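You operate a simulated robot arm through the tools that you are given. There is no shell and no other tool. Be economical: measure what you need, move in short steps, check, and stop when the job is done.

The job below is to be done with a simulated robot arm. You get a single attempt, and the scene is never put back.

JOB
Take the grey dripper and put it in the blue box on the board on bench one.
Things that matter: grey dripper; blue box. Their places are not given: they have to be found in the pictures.

Only the result counts: the job must be done as asked and must still hold three seconds after the hand-in. Knocking over, shifting, dropping, spilling or breaking anything else fails it.

ROBOT AND FRAMES
A 7-joint arm with a two-finger parallel gripper, fixed in place. Base frame: the origin is at the foot of the arm, x ahead of it, y to its left, z up; the work surface is at about z = 0. Readings come in mm, degrees, newtons and seconds.
With the tool pointing down near the work surface it reaches from about 240 to 620 mm from the base axis. Its first joint turns from -66.0 to 66.0 degrees. Payload 2.6 kg.
Tool frame: the origin (TCP) lies between the finger pads and is the grasp point; the fingertips stand 30 mm ahead of it; z points along the fingers, y is the line along which they close. Largest opening 94 mm; finger width 28, thickness 10; the body of the gripper, 50 by 96 mm, starts 55 mm behind the TCP.
Orientation is that of the tool frame in the base frame, as [roll, pitch, yaw] about the fixed x, y, z axes, in that order (R = Rz(yaw) Ry(pitch) Rx(roll)). With the fingers straight down and closing along the base's y, the tool's x points along the base's -x, its y along +y and its z along -z.

CONTROLS
- The arm moves only by the tool jog_arm. Its argument "rows" is a list of rows, each an object (a shift or turn left out is 0, a gripper value left out holds the last) with "rot": the turn, a rotation vector about the base's x, y, z in rad, a list of three; "offset": the shift along the base's x, y, z in cm, a list of three; "hand": the gripper command, from -1 (shut) to 1 (fully open), values between in proportion. In form: [{"rot": [wx, wy, wz], "offset": [dx, dy, dz], "hand": hand}, ...]. A call has 1 to 10 rows; each row is the pose to reach, as a shift and turn from the pose commanded when the call began. A row lasts 0.2 s, in which the tool goes at most 50 mm and 8.6 degrees; a call with a longer step from one row to the next is refused whole, and so is a gripper value outside its range. A pose out of reach is approached as far as the arm can. The call stops where the force on the tool passes 40 N (or 10 N more than at its start, if that is more) or the arm is blocked; 0.2 s more then pass. Each finger travels about 72 mm/s and halts on what it meets, pressing with about 38 N; the grip force reading is that of the motor and also rises with nothing between the fingers. The clock runs only during rows and for 0.2 s after the last one: add rows that repeat a pose to give the fingers time. It gives the time, the measured TCP pose, the force on the tool (base axes), the opening and the grip force at its end, in the units of the frame above (readings bear some noise), and new pictures: "show" is both (left out), scene, wrist or none.
- Cameras (640 x 400 px; columns grow to the right, rows downward): "scene" is fixed at [34.8, 427.1, 570.7]; the picture's right is [-0.80, -0.60, 0.00], its down [-0.30, 0.40, -0.86] and it looks along [0.52, -0.69, -0.50] (base axes); focal length 319 px, centre (320, 200). "wrist" rides on the gripper at [76, 14, -102] in the tool frame; the picture's right is [-0.18, 0.98, 0.00], its down [-0.75, -0.14, -0.64] and it looks along [-0.63, -0.12, 0.77] (tool axes); focal length 243 px, centre (320, 200).
- probe_pixels(camera, pixels): for up to 12 pixels [column, row] of the newest picture of that camera ("zoom" is the newest enlarged one), the place [x, y, z] in the base frame of the surface seen there, good to about 2 mm. It takes no simulated time.
- enlarge(camera, box): a new picture of the part [left, top, right, bottom] of that camera's present view, enlarged. It takes no simulated time.
- hand_in(): hands the job in; it is judged then, once.

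Work in short steps. Measure before you move; look again where a grasp or a placing could have gone wrong, and mend it. You have 60 turns and 170 pictures in all, those below and enlarged ones among them. Open the gripper and draw the arm clear of the work before you hand the job in, unless the task says otherwise; then end with one line.

The tools are called as name(argument=value, ...) on one line, values as JSON. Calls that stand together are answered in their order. jog_arm: Moves the arm, as the interface text tells. Its arguments: {"type":"object","properties":{"rows":{"type":"array"},"show":{"type":"string","enum":["both","scene","wrist","none"]}},"required":["rows"]} The other tools are called the same way: probe_pixels (camera, pixels) gives the place of the surface under pixels of a picture; enlarge (camera, box) takes an enlarged picture of a part of a camera's view; hand_in () hands the job in.

At the start:

```text
time: 0.0
eef_pos: [331.9, -66.5, 371.6]
tcp_rot: [180.0, 0.0, 180.0]
force: [0.0, 1.3, -0.4]
width: 93.8
gripper_force: 0.1
```

scene: 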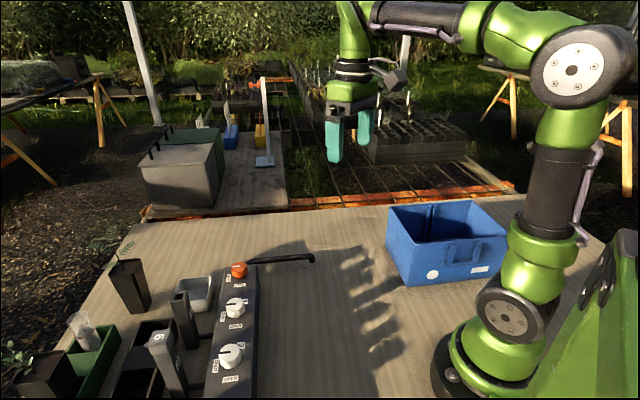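
wrist: 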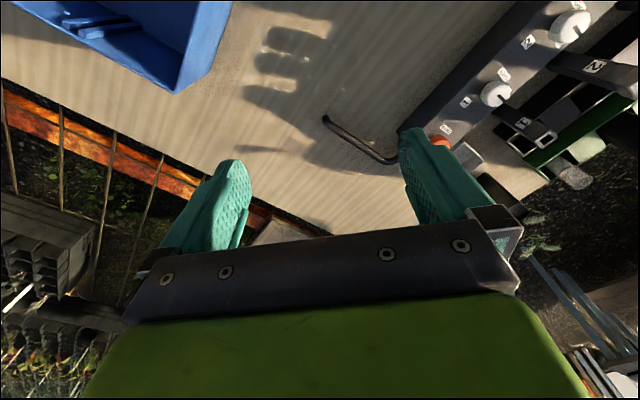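

The scene shows a large blue box at about (445,245), a small blue thing at (230,135) and several containers at the lower left. I enlarge these to identify the dripper and any labels.

enlarge(camera="scene", box=[0, 220, 270, 400])

enlarge(camera="scene", box=[130, 60, 330, 220])

enlarge(camera="scene", box=[370, 180, 530, 300])

enlarge(camera="wrist", box=[400, 0, 640, 200])

```text
2.22 times, centred on (135, 310) of scene
```

zoom: 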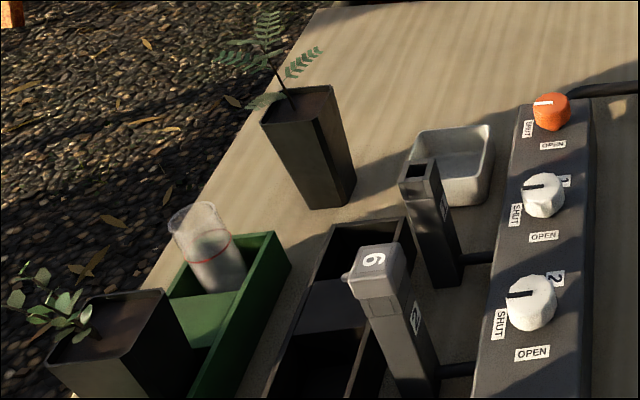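

```text
2.50 times, centred on (230, 140) of scene
```

zoom: 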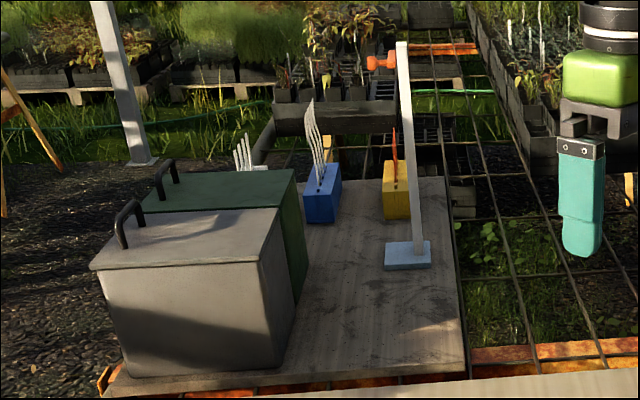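

```text
3.33 times, centred on (450, 240) of scene
```

zoom: 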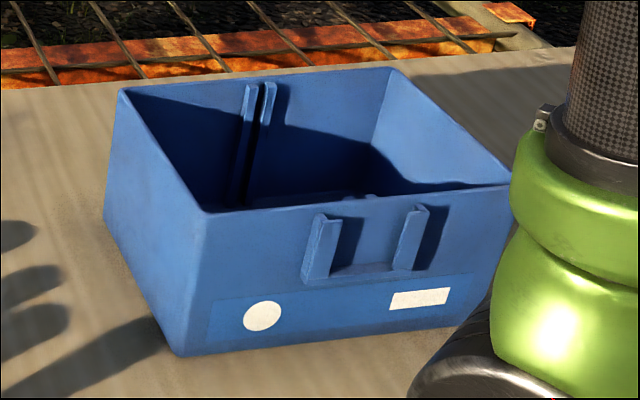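

```text
2.00 times, centred on (520, 100) of wrist
```

zoom: 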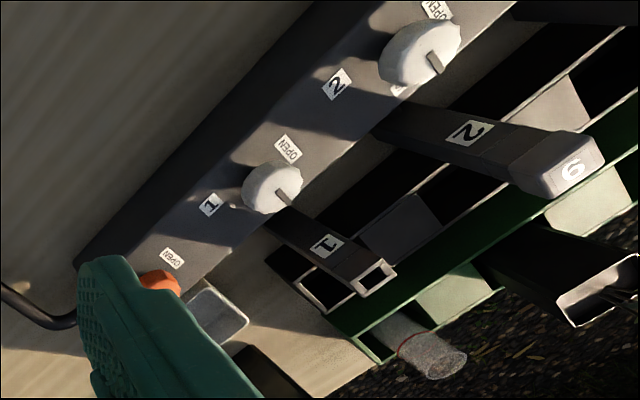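

A grey block marked 6 sits on standpipe 2 beside valve 2, and may be the dripper. I zoom closer on it, the valves and the far board, then look for other grey pieces inside the boxes.

enlarge(camera="scene", box=[195, 250, 275, 400])

enlarge(camera="scene", box=[110, 310, 220, 400])

enlarge(camera="wrist", box=[540, 40, 640, 110])

probe_pixels(camera="scene", pixels=[[160, 340], [233, 305], [228, 355], [240, 268], [230, 135], [445, 255], [440, 300], [265, 160], [180, 160], [390, 205], [240, 190], [470, 200]])

```text
2.67 times, centred on (235, 325) of scene
```

zoom: 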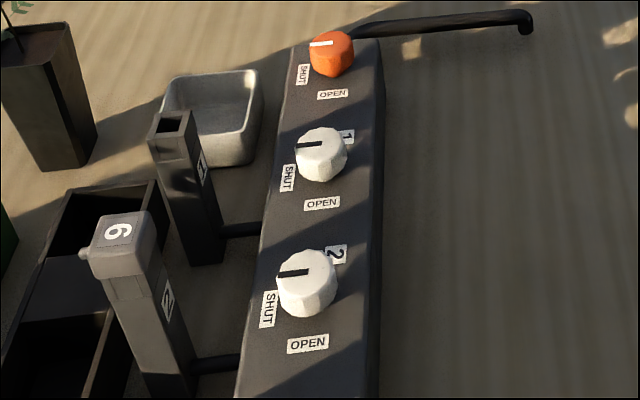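

```text
4.44 times, centred on (165, 355) of scene
```

zoom: 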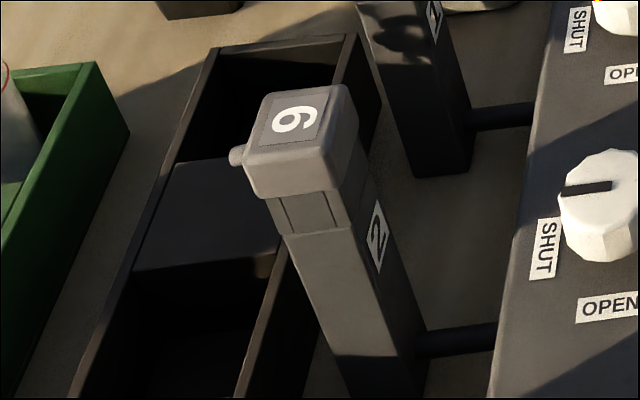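

```text
5.71 times, centred on (590, 75) of wrist
```

zoom: 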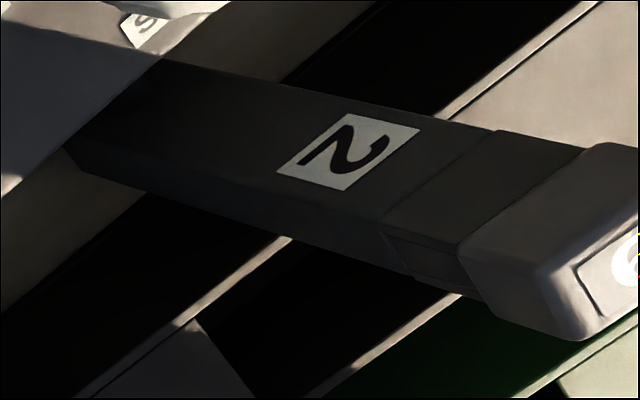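

```text
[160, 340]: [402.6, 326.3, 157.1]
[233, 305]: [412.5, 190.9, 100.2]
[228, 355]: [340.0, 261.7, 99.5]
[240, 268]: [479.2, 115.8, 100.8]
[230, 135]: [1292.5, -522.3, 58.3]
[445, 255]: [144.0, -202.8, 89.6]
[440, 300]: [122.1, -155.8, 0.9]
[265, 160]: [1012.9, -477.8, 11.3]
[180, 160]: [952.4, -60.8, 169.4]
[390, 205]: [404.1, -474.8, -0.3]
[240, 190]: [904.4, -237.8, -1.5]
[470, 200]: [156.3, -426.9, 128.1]
```

The block marked 6 is on standpipe 2 at around (400,326,157). I probe the knob pointers and labels to judge whether valve 2 is shut before anything is pulled off.

enlarge(camera="scene", box=[200, 320, 264, 400])

probe_pixels(camera="scene", pixels=[[230, 355], [224, 353], [216, 366], [231, 379], [246, 346], [235, 306], [229, 304], [223, 317], [236, 326], [239, 268], [234, 266], [228, 278]])

jog_arm(rows=[{"offset": [0, 4.5, 0]}, {"offset": [0, 9, 0]}, {"offset": [0, 13.5, 0]}, {"offset": [0, 18, 0]}, {"offset": [0, 22, 0]}])

```text
5.00 times, centred on (232, 360) of scene
```

zoom: 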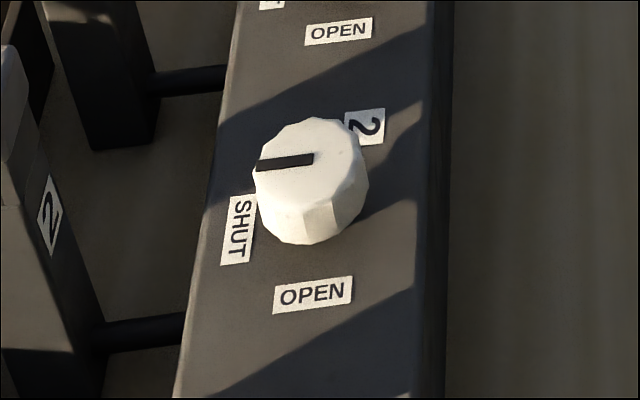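

```text
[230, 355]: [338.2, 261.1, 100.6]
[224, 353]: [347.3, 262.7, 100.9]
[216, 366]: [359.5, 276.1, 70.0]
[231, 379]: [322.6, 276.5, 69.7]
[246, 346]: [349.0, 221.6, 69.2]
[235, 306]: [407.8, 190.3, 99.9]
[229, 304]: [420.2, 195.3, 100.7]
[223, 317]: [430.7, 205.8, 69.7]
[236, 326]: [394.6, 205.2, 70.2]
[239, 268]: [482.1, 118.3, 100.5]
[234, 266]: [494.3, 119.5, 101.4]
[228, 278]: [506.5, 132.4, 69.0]
```

```text
time: 1.2
eef_pos: [330.7, 153.1, 372.5]
tcp_rot: [180.0, 0.0, 180.0]
force: [0.2, -0.2, 0.5]
width: 94.0
gripper_force: 0.0
```

scene: 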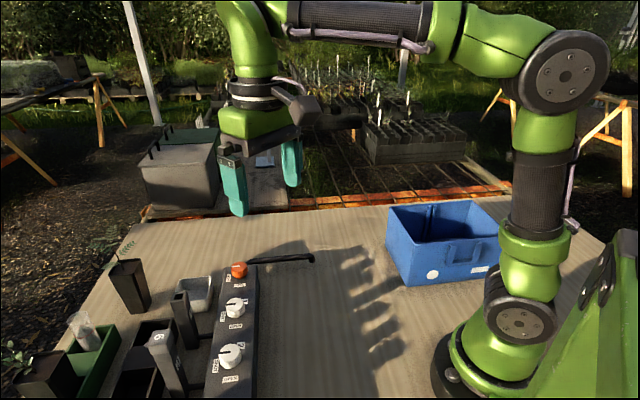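
wrist: 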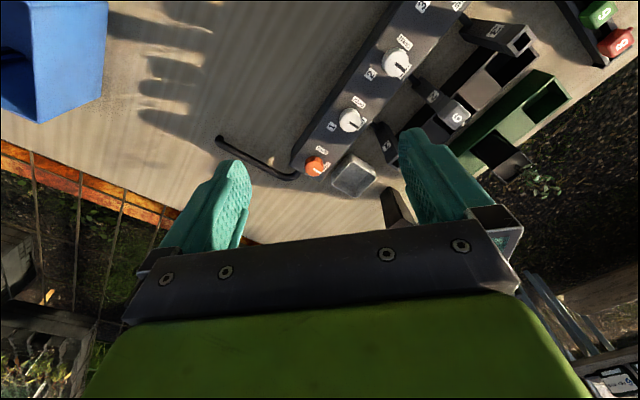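

New view shows a rack at upper right with green and red pieces, so drippers are small numbered caps. I enlarge the manifold and rack in the wrist view.

enlarge(camera="wrist", box=[290, 0, 450, 180])

enlarge(camera="wrist", box=[420, 0, 640, 180])

enlarge(camera="wrist", box=[560, 0, 640, 60])

```text
2.22 times, centred on (370, 90) of wrist
```

zoom: 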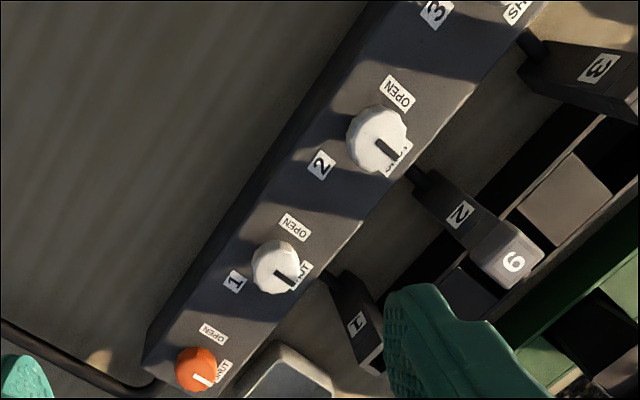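

```text
2.22 times, centred on (530, 90) of wrist
```

zoom: 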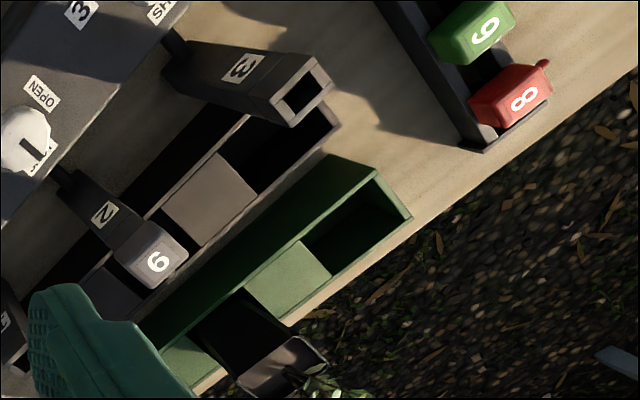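

```text
6.67 times, centred on (600, 30) of wrist
```

zoom: 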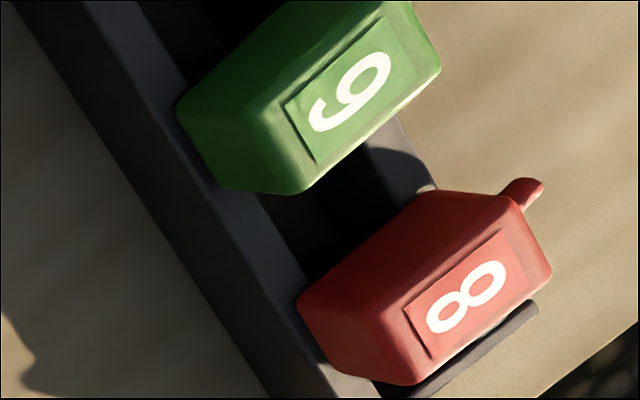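

The rack runs off the top of the wrist view and may hold more drippers. I probe known points, then shift to see the rest of it.

probe_pixels(camera="wrist", pixels=[[601, 12], [616, 42], [572, 10], [455, 115], [600, 66], [510, 165]])

jog_arm(rows=[{"offset": [-2.5, 4, 0]}, {"offset": [-5, 8, 0]}, {"offset": [-7, 12, 0]}, {"offset": [-9, 14, 0]}])

```text
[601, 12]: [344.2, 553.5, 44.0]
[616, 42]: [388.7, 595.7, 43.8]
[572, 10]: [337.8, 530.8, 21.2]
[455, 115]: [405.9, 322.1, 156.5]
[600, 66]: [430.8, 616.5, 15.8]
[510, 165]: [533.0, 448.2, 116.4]
```

```text
time: 2.2
eef_pos: [240.3, 293.8, 371.8]
tcp_rot: [-179.9, 0.1, 179.9]
force: [0.4, 0.0, -0.4]
width: 94.1
gripper_force: 0.0
```

scene: 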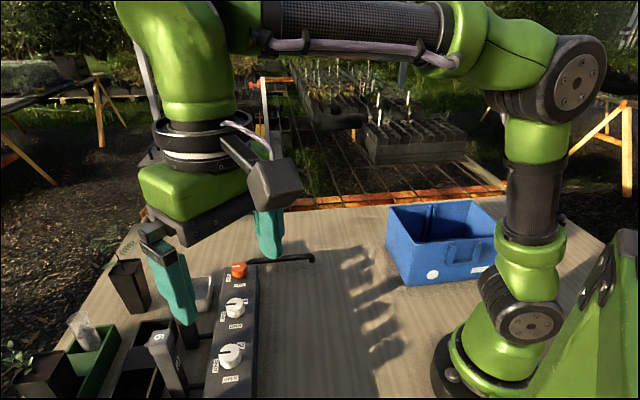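
wrist: 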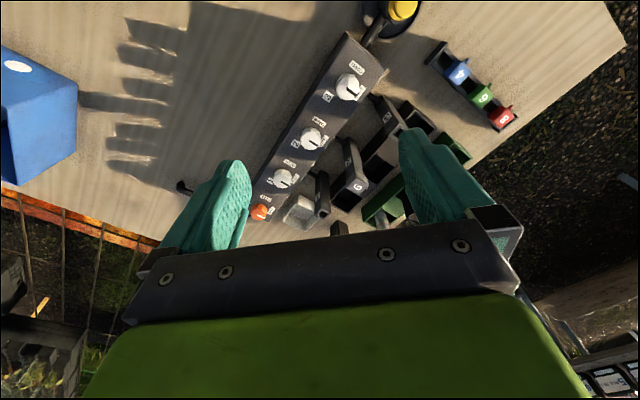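

The rack holds blue, green and red; the only grey dripper is on standpipe 2. I check valve positions and the yellow item.

enlarge(camera="wrist", box=[240, 0, 420, 230])

enlarge(camera="wrist", box=[300, 60, 380, 130])

enlarge(camera="wrist", box=[310, 120, 400, 210])

```text
1.74 times, centred on (330, 115) of wrist
```

zoom: 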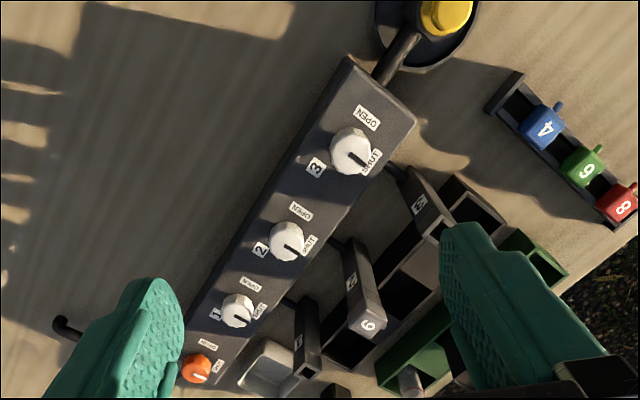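

```text
5.71 times, centred on (340, 95) of wrist
```

zoom: 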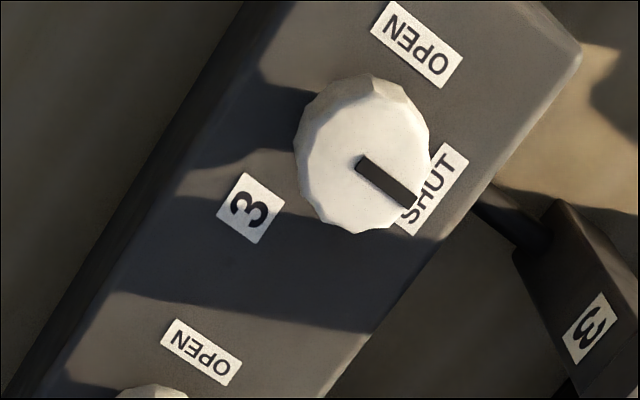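

```text
4.44 times, centred on (355, 165) of wrist
```

zoom: 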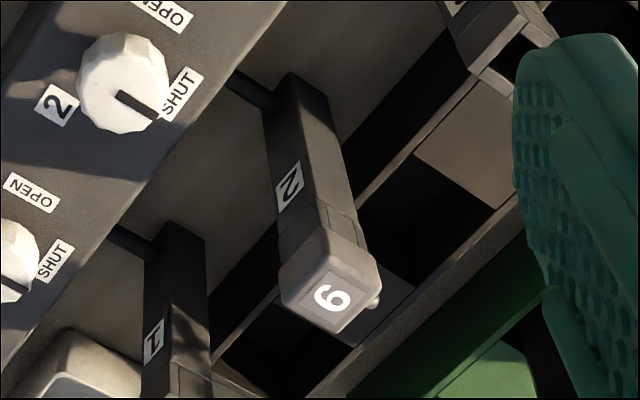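

All valves are shut, so the dripper can be taken off. I measure its corners and height, and the blue box rim and floor.

probe_pixels(camera="zoom", pixels=[[320, 232], [380, 265], [340, 330], [284, 295], [330, 290], [372, 302], [345, 235], [280, 270], [277, 240], [355, 215], [312, 265], [360, 275]])

enlarge(camera="scene", box=[130, 315, 200, 400])

probe_pixels(camera="scene", pixels=[[388, 208], [421, 236], [468, 202], [495, 227], [430, 222], [410, 225], [440, 214], [460, 235], [432, 215], [480, 215], [412, 275], [500, 250]])

```text
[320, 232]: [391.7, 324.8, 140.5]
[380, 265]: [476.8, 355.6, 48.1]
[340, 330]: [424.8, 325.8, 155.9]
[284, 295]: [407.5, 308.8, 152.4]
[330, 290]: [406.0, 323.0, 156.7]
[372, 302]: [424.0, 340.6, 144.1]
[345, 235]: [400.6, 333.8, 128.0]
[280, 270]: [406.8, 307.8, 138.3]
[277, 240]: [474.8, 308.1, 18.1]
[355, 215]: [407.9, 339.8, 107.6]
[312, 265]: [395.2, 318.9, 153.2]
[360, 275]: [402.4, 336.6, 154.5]
```

```text
4.71 times, centred on (165, 358) of scene
```

zoom: 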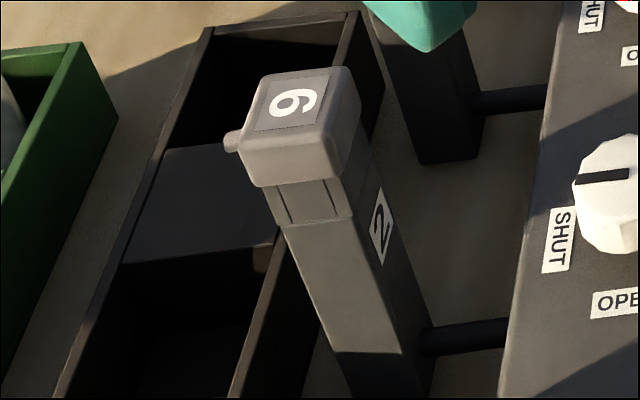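

```text
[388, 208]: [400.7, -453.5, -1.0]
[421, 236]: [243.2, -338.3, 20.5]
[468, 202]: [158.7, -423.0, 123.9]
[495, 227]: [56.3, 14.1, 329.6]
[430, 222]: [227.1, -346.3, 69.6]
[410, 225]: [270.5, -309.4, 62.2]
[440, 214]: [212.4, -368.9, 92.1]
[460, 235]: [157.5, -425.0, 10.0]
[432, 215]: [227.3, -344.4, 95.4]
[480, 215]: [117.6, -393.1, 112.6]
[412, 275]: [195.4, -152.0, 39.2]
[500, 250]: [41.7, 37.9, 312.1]
```

The dripper is a ~25 mm block turned 45°, centred about (407,325), z 138–157, with its nub toward (+x,+y). I turn the tool +45° so it closes along (-1,1), and come above it.

jog_arm(rows=[{"rot": [0, 0, 0.13], "offset": [2.8, 0.5, -1], "hand": 1}, {"rot": [0, 0, 0.26], "offset": [5.6, 1.0, -2]}, {"rot": [0, 0, 0.39], "offset": [8.4, 1.5, -4]}, {"rot": [0, 0, 0.52], "offset": [11.2, 2.0, -6]}, {"rot": [0, 0, 0.65], "offset": [14, 2.6, -8]}, {"rot": [0, 0, 0.785], "offset": [16.7, 3.1, -11]}, {"rot": [0, 0, 0.785], "offset": [16.7, 3.1, -13]}])

```text
time: 3.8
eef_pos: [407.7, 324.0, 240.6]
tcp_rot: [180.0, 0.1, -134.8]
force: [0.0, 0.6, -0.5]
width: 93.8
gripper_force: 0.0
```

scene: 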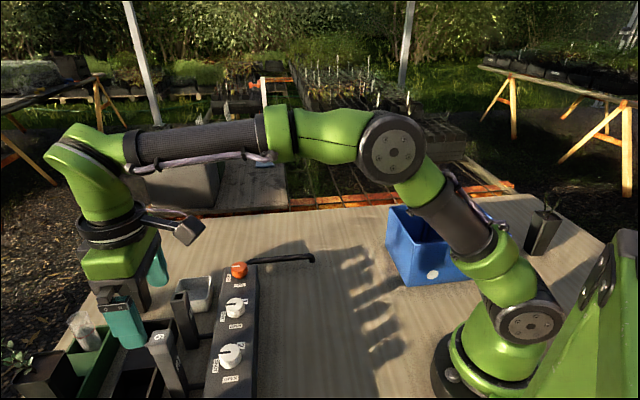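
wrist: 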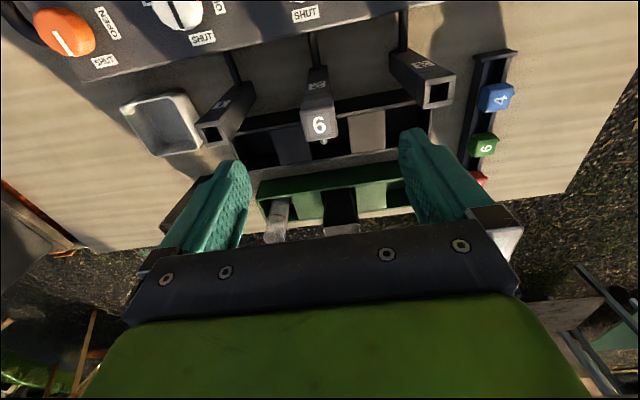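

The dripper is centred between the fingers at (319,122). I check its edges from here.

enlarge(camera="wrist", box=[270, 50, 370, 160])

probe_pixels(camera="wrist", pixels=[[306, 115], [331, 113], [319, 108], [321, 134], [319, 100], [308, 135], [335, 134], [322, 141], [230, 118], [436, 95]])

probe_pixels(camera="scene", pixels=[[402, 208], [420, 237], [390, 215], [400, 275], [415, 286], [438, 240], [425, 225], [410, 215], [540, 225], [545, 190]])

```text
3.64 times, centred on (320, 105) of wrist
```

zoom: 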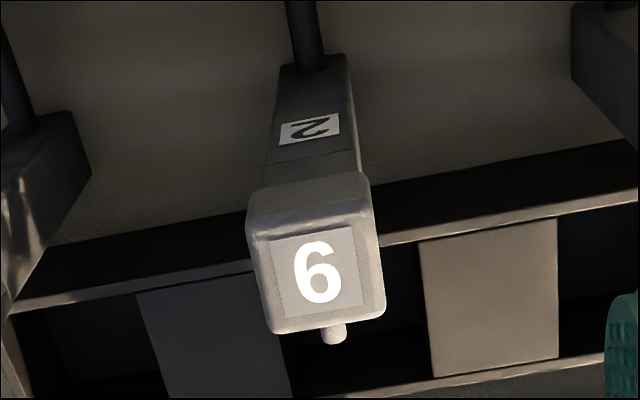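

```text
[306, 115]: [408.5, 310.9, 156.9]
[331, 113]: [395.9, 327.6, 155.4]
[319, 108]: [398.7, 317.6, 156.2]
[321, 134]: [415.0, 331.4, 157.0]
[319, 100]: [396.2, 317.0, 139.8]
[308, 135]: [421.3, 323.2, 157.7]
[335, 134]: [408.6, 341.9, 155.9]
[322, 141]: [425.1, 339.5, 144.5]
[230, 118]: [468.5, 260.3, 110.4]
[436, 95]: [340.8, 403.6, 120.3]
```

```text
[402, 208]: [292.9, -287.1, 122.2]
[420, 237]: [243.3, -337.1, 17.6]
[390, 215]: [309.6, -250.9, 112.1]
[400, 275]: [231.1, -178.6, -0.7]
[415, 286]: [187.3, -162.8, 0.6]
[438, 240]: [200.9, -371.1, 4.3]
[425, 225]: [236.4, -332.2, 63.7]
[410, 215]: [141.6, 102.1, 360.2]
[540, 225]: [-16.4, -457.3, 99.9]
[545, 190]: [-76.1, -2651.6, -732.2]
```

The dripper's centre is about (408,325.5). I descend to TCP z ≈ 150 with the fingers open.

jog_arm(rows=[{"offset": [0.03, 0.15, -3]}, {"offset": [0.03, 0.15, -6]}, {"offset": [0.03, 0.15, -8]}, {"offset": [0.03, 0.15, -9.2]}])

```text
time: 4.8
eef_pos: [409.1, 325.3, 150.5]
tcp_rot: [-180.0, 0.0, -134.8]
force: [0.7, 0.1, 1.3]
width: 94.0
gripper_force: 0.0
```

scene: 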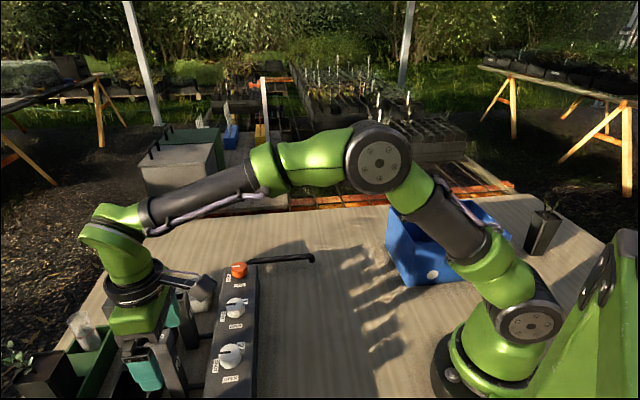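
wrist: 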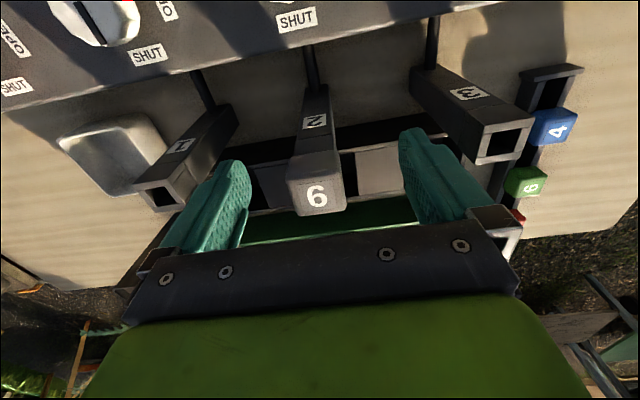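

The fingers straddle the dripper at (316,185). I close the gripper in place.

jog_arm(rows=[{"hand": -0.2}, {"hand": -0.4}, {"hand": -1}, {"hand": -1}, {"hand": -1}])

```text
time: 6.0
eef_pos: [408.5, 327.0, 150.0]
tcp_rot: [179.9, 0.0, -135.0]
force: [0.0, 0.0, 0.0]
width: 31.0
gripper_force: 37.8
```

scene: 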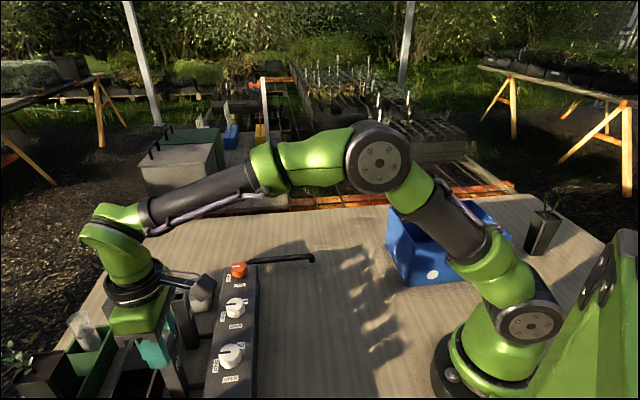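
wrist: 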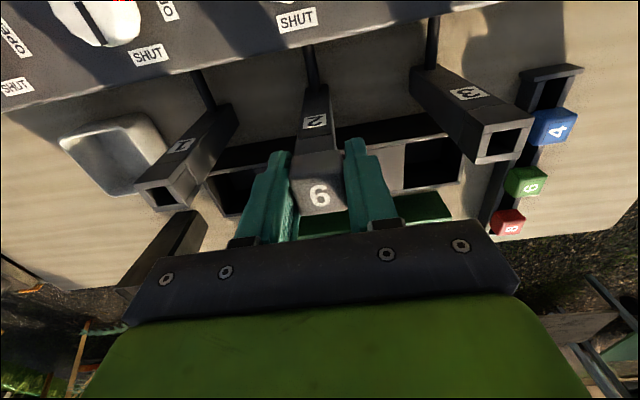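

Gripped at 31 mm. I lift straight up slowly to see whether it comes off cleanly.

jog_arm(rows=[{"offset": [0, 0, 0.5]}, {"offset": [0, 0, 1.5]}, {"offset": [0, 0, 3]}, {"offset": [0, 0, 5]}, {"offset": [0, 0, 8]}])

```text
time: 7.2
eef_pos: [408.6, 325.4, 230.4]
tcp_rot: [-179.9, 0.0, -135.0]
force: [0.7, -0.1, -0.8]
width: 26.6
gripper_force: 37.5
```

scene: 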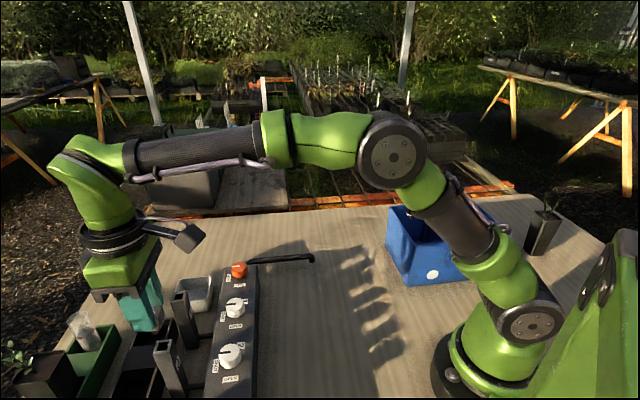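
wrist: 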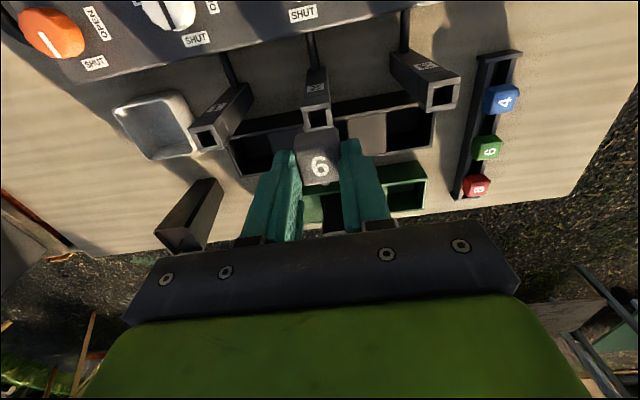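

The dripper is off; width went from 31 to 26.6, so I check how it sits in the fingers.

enlarge(camera="wrist", box=[260, 60, 400, 220])

enlarge(camera="scene", box=[90, 230, 220, 400])

probe_pixels(camera="wrist", pixels=[[320, 165], [308, 172], [331, 155], [318, 140]])

```text
2.50 times, centred on (330, 140) of wrist
```

zoom: 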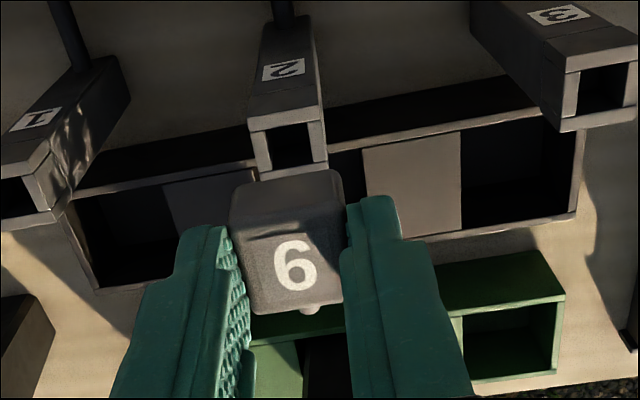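

```text
2.35 times, centred on (155, 315) of scene
```

zoom: 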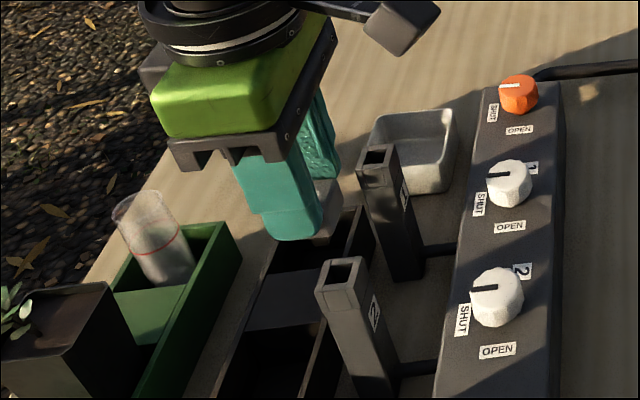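

```text
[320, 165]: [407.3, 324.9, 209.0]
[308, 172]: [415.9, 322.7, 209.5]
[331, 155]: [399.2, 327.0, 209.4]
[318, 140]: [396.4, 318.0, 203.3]
```

The dripper's top is now 21 mm below the TCP, so only the fingertips hold it. I wait briefly in place above the pipe to see whether it is still slipping.

jog_arm(rows=[{"offset": [0, 0, 0]}, {"offset": [0, 0, 0]}], show="wrist")

probe_pixels(camera="wrist", pixels=[[320, 165], [308, 172], [318, 140], [305, 110], [329, 107], [318, 104], [317, 130], [304, 122]])

enlarge(camera="scene", box=[120, 260, 190, 350])

```text
time: 7.8
eef_pos: [407.8, 326.2, 229.4]
tcp_rot: [-180.0, -0.1, -134.9]
force: [0.4, 0.2, 1.0]
width: 26.3
gripper_force: 38.1
```

wrist: 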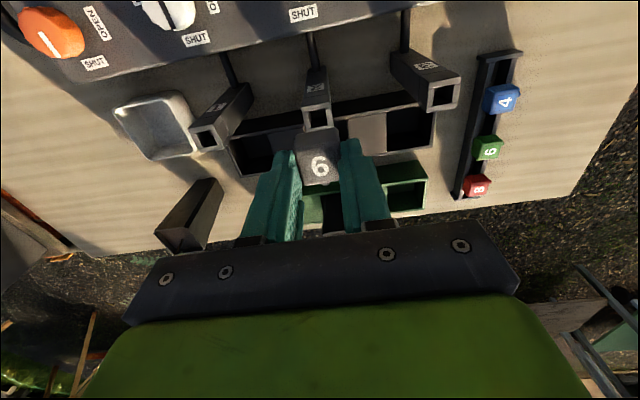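

```text
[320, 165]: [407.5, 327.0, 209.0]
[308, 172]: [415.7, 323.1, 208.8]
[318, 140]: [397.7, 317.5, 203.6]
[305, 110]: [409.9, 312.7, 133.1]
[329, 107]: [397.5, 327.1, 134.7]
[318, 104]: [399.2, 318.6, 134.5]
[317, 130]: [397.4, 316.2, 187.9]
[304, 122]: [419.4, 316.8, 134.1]
```

```text
4.44 times, centred on (155, 305) of scene
```

zoom: 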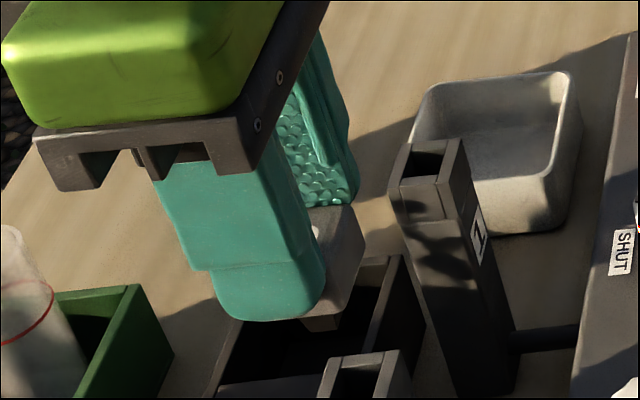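

It's stable (top still z 209, width steady), with its plug clear of the pipe. I carry it gently on an arc toward the box, rising 2 cm and turning the tool with the arm.

jog_arm(rows=[{"offset": [0.42, -0.8, 0.5], "rot": [0, 0, -0.016]}, {"offset": [1.18, -2.41, 1.2], "rot": [0, 0, -0.047]}, {"offset": [2.21, -4.85, 2], "rot": [0, 0, -0.094]}, {"offset": [3.12, -7.33, 2.5], "rot": [0, 0, -0.141]}, {"offset": [3.99, -10.24, 2.5], "rot": [0, 0, -0.196]}, {"offset": [4.68, -13.16, 2.5], "rot": [0, 0, -0.251]}, {"offset": [5.17, -16.08, 2.5], "rot": [0, 0, -0.306]}, {"offset": [5.48, -19.0, 2.5], "rot": [0, 0, -0.361]}, {"offset": [5.62, -21.5, 2.5], "rot": [0, 0, -0.41]}, {"offset": [5.6, -23, 2.5], "rot": [0, 0, -0.44]}])

```text
time: 10.0
eef_pos: [463.3, 95.7, 254.1]
tcp_rot: [180.0, 0.1, -160.2]
force: [-0.7, 0.5, -0.2]
width: 26.4
gripper_force: 38.6
```

scene: 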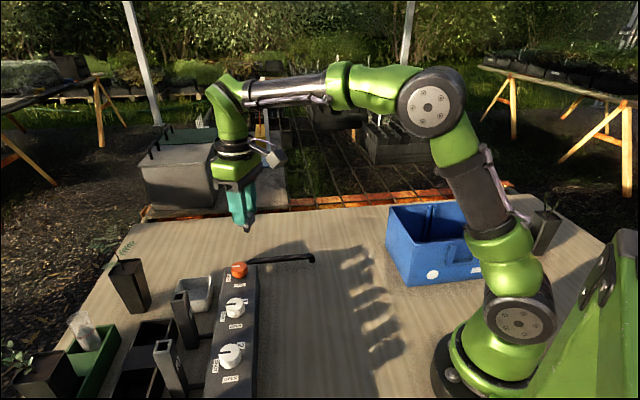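
wrist: 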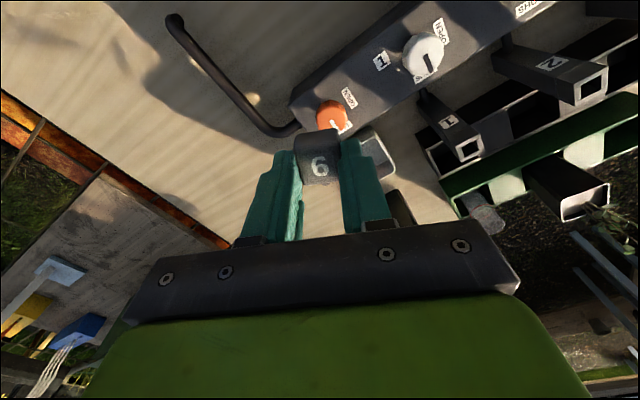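

Grip holds (26.4 mm). I continue the arc toward the box.

jog_arm(rows=[{"offset": [-0.04, -1.76, 0], "rot": [0, 0, -0.034]}, {"offset": [-0.27, -4.66, 0], "rot": [0, 0, -0.09]}, {"offset": [-0.78, -8.06, 0], "rot": [0, 0, -0.158]}, {"offset": [-1.54, -11.36, 0], "rot": [0, 0, -0.226]}, {"offset": [-2.53, -14.55, 0], "rot": [0, 0, -0.294]}, {"offset": [-3.74, -17.6, 0], "rot": [0, 0, -0.362]}, {"offset": [-5.16, -20.49, 0], "rot": [0, 0, -0.43]}, {"offset": [-6.77, -23.22, 0], "rot": [0, 0, -0.498]}, {"offset": [-8.25, -25.37, 0], "rot": [0, 0, -0.554]}, {"offset": [-9.19, -26.6, 0], "rot": [0, 0, -0.588]}])

```text
time: 12.2
eef_pos: [372.9, -171.8, 254.7]
tcp_rot: [-180.0, 0.0, 166.0]
force: [0.1, -0.5, -0.5]
width: 26.4
gripper_force: 38.0
```

scene: 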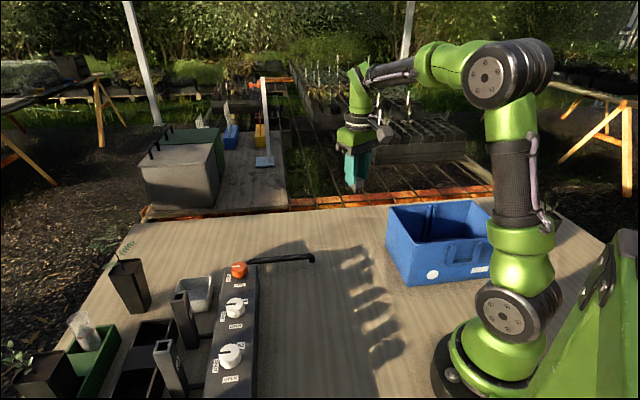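
wrist: 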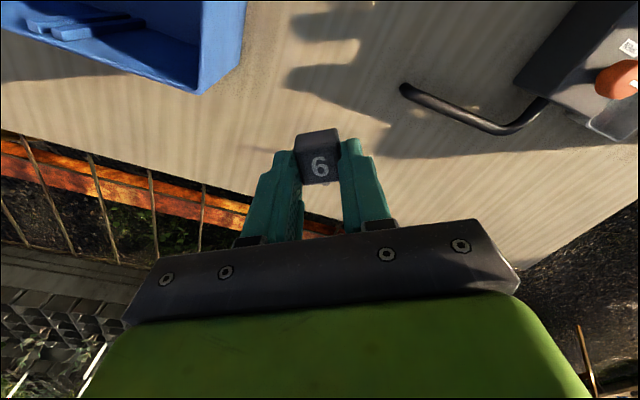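

Still held, and the box is coming into view. I continue until above its middle at z 255.

jog_arm(rows=[{"offset": [-1.27, -1.55, 0], "rot": [0, 0, -0.043]}, {"offset": [-3.3, -3.62, 0], "rot": [0, 0, -0.109]}, {"offset": [-5.42, -5.51, 0], "rot": [0, 0, -0.174]}, {"offset": [-7.65, -7.21, 0], "rot": [0, 0, -0.239]}, {"offset": [-9.95, -8.71, 0], "rot": [0, 0, -0.304]}, {"offset": [-12.32, -10, 0], "rot": [0, 0, -0.369]}, {"offset": [-14.68, -11.06, 0], "rot": [0, 0, -0.434]}, {"offset": [-17.12, -11.96, 0], "rot": [0, 0, -0.5]}, {"offset": [-18.75, -12.45, 0], "rot": [0, 0, -0.543]}])

```text
time: 14.2
eef_pos: [184.9, -295.4, 254.4]
tcp_rot: [-179.9, 0.0, 134.9]
force: [-0.5, -0.3, 0.2]
width: 26.3
gripper_force: 38.0
```

scene: 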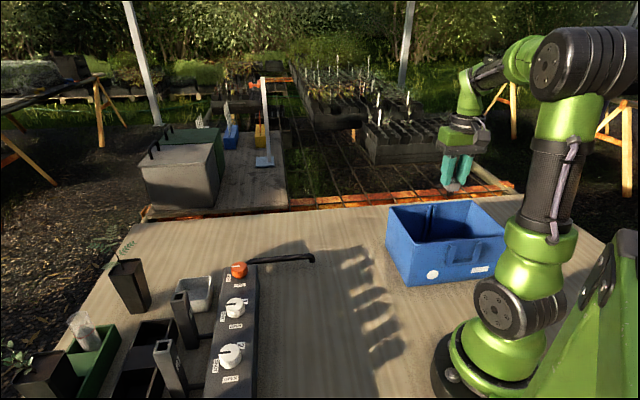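
wrist: 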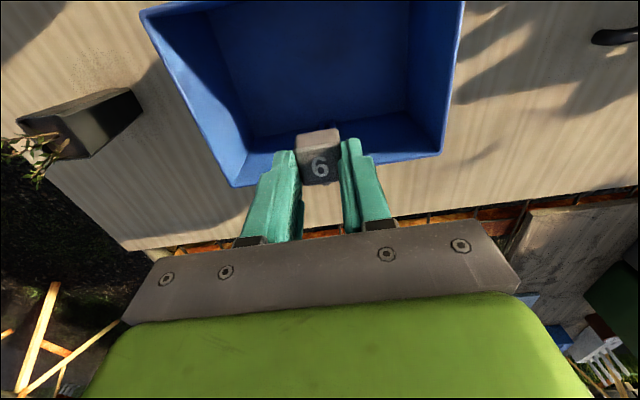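

Now above the box; I probe its rim corners and floor from the wrist camera to fix the lowering spot.

probe_pixels(camera="wrist", pixels=[[236, 184], [438, 152], [146, 14], [460, 8], [270, 115], [390, 90], [300, 20], [240, 150], [420, 130], [380, 155], [320, 165], [235, 20]])

```text
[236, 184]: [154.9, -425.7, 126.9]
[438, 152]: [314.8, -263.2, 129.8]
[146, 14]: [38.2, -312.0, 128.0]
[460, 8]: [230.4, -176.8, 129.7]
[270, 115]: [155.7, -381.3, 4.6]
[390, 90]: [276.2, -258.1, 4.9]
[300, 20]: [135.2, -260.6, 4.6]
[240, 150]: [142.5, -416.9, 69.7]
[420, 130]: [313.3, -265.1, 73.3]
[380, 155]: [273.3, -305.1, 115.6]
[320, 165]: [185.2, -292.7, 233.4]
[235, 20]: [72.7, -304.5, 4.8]
```

The TCP is over the box's middle (rim z 129, floor z 4.7). I lower to TCP z ≈ 85 and look.

jog_arm(rows=[{"offset": [0, 0, -1.5]}, {"offset": [0, 0, -4.5]}, {"offset": [0, 0, -7.5]}, {"offset": [0, 0, -10.5]}, {"offset": [0, 0, -13.5]}, {"offset": [0, 0, -16]}, {"offset": [0, 0, -17]}])

```text
time: 15.8
eef_pos: [185.4, -293.4, 85.0]
tcp_rot: [179.9, 0.0, 135.0]
force: [0.2, 0.2, -0.5]
width: 26.5
gripper_force: 38.4
```

scene: 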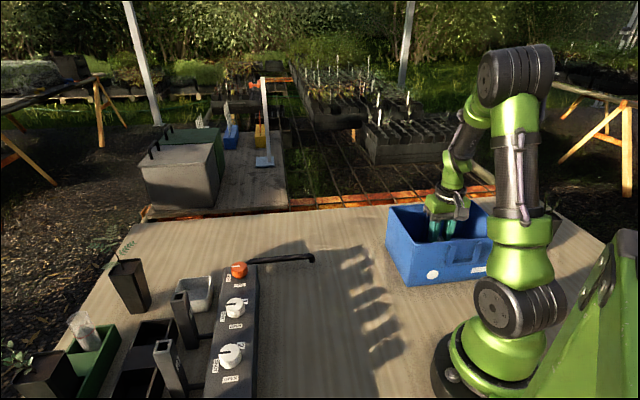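
wrist: 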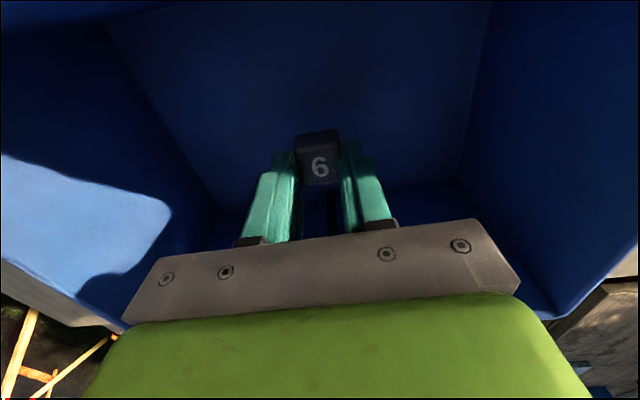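

Centred inside the box. I lower in small steps until contact or z ≈ 63.

jog_arm(rows=[{"offset": [0, 0, -0.5]}, {"offset": [0, 0, -1]}, {"offset": [0, 0, -1.4]}, {"offset": [0, 0, -1.8]}, {"offset": [0, 0, -2.2]}], show="wrist")

```text
time: 17.0
eef_pos: [183.9, -295.4, 64.7]
tcp_rot: [179.9, 0.2, 134.9]
force: [-5.5, 7.2, 34.0]
width: 26.6
gripper_force: 38.0
```

wrist: 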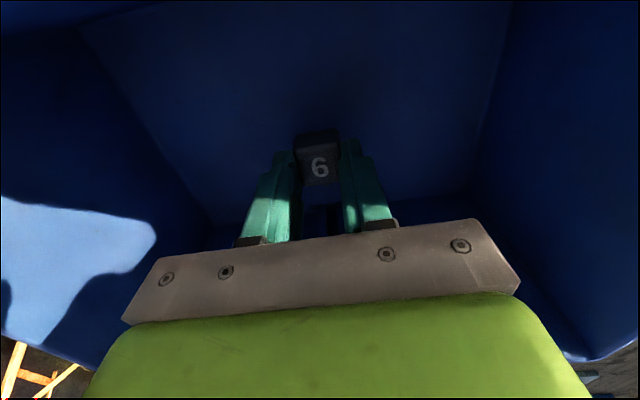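

The dripper touches the floor (34 N). I ease up 2 mm and open the gripper partway.

jog_arm(rows=[{"offset": [0, 0, 0.15]}, {"offset": [0, 0, 0.15], "hand": 0}, {"offset": [0, 0, 0.15], "hand": 0.3}, {"offset": [0, 0, 0.15], "hand": 0.3}, {"offset": [0, 0, 0.15], "hand": 0.3}], show="wrist")

```text
time: 18.2
eef_pos: [184.7, -294.4, 64.6]
tcp_rot: [-179.9, 0.0, 134.9]
force: [0.2, 0.5, -1.3]
width: 61.0
gripper_force: 0.0
```

wrist: 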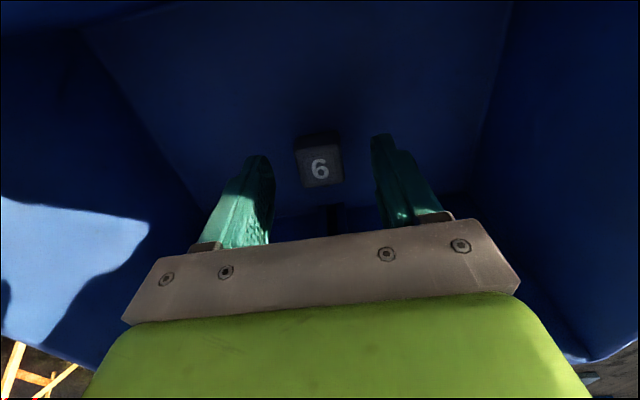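

The dripper stands free on the floor. I raise the arm straight up out of the box.

jog_arm(rows=[{"offset": [0, 0, 2]}, {"offset": [0, 0, 5]}, {"offset": [0, 0, 9]}, {"offset": [0, 0, 13]}, {"offset": [0, 0, 17]}, {"offset": [0, 0, 21]}])

```text
time: 19.6
eef_pos: [183.4, -294.8, 276.2]
tcp_rot: [-180.0, 0.0, 134.9]
force: [-0.3, 0.1, -0.8]
width: 61.3
gripper_force: 0.0
```

scene: 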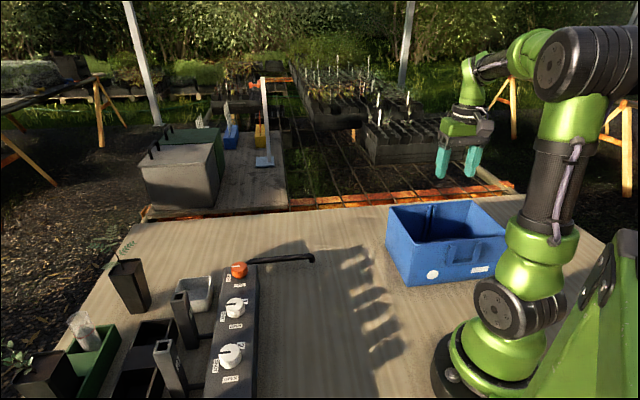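
wrist: 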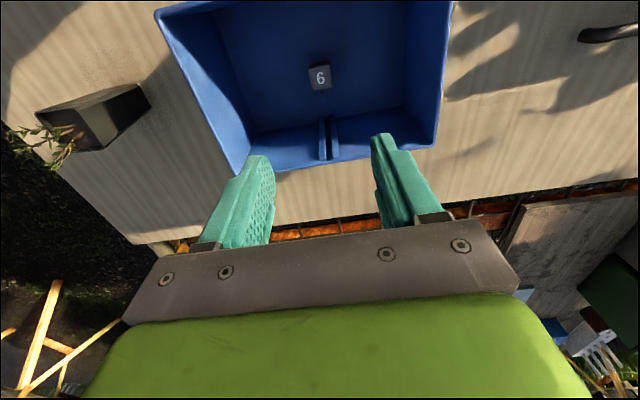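

The dripper stands upright in the blue box at wrist pixel (320,77). The arm is clear above it and the rest of the bench looks unchanged, so I hand in.

hand_in()

```text
The job is handed in.
```

I took the grey dripper (number 6) off standpipe 2 and stood it upright in the large blue box. I took that to be the box meant: the only other blue thing, a block on the far board, is out of reach. All valves stayed shut and nothing else was moved.
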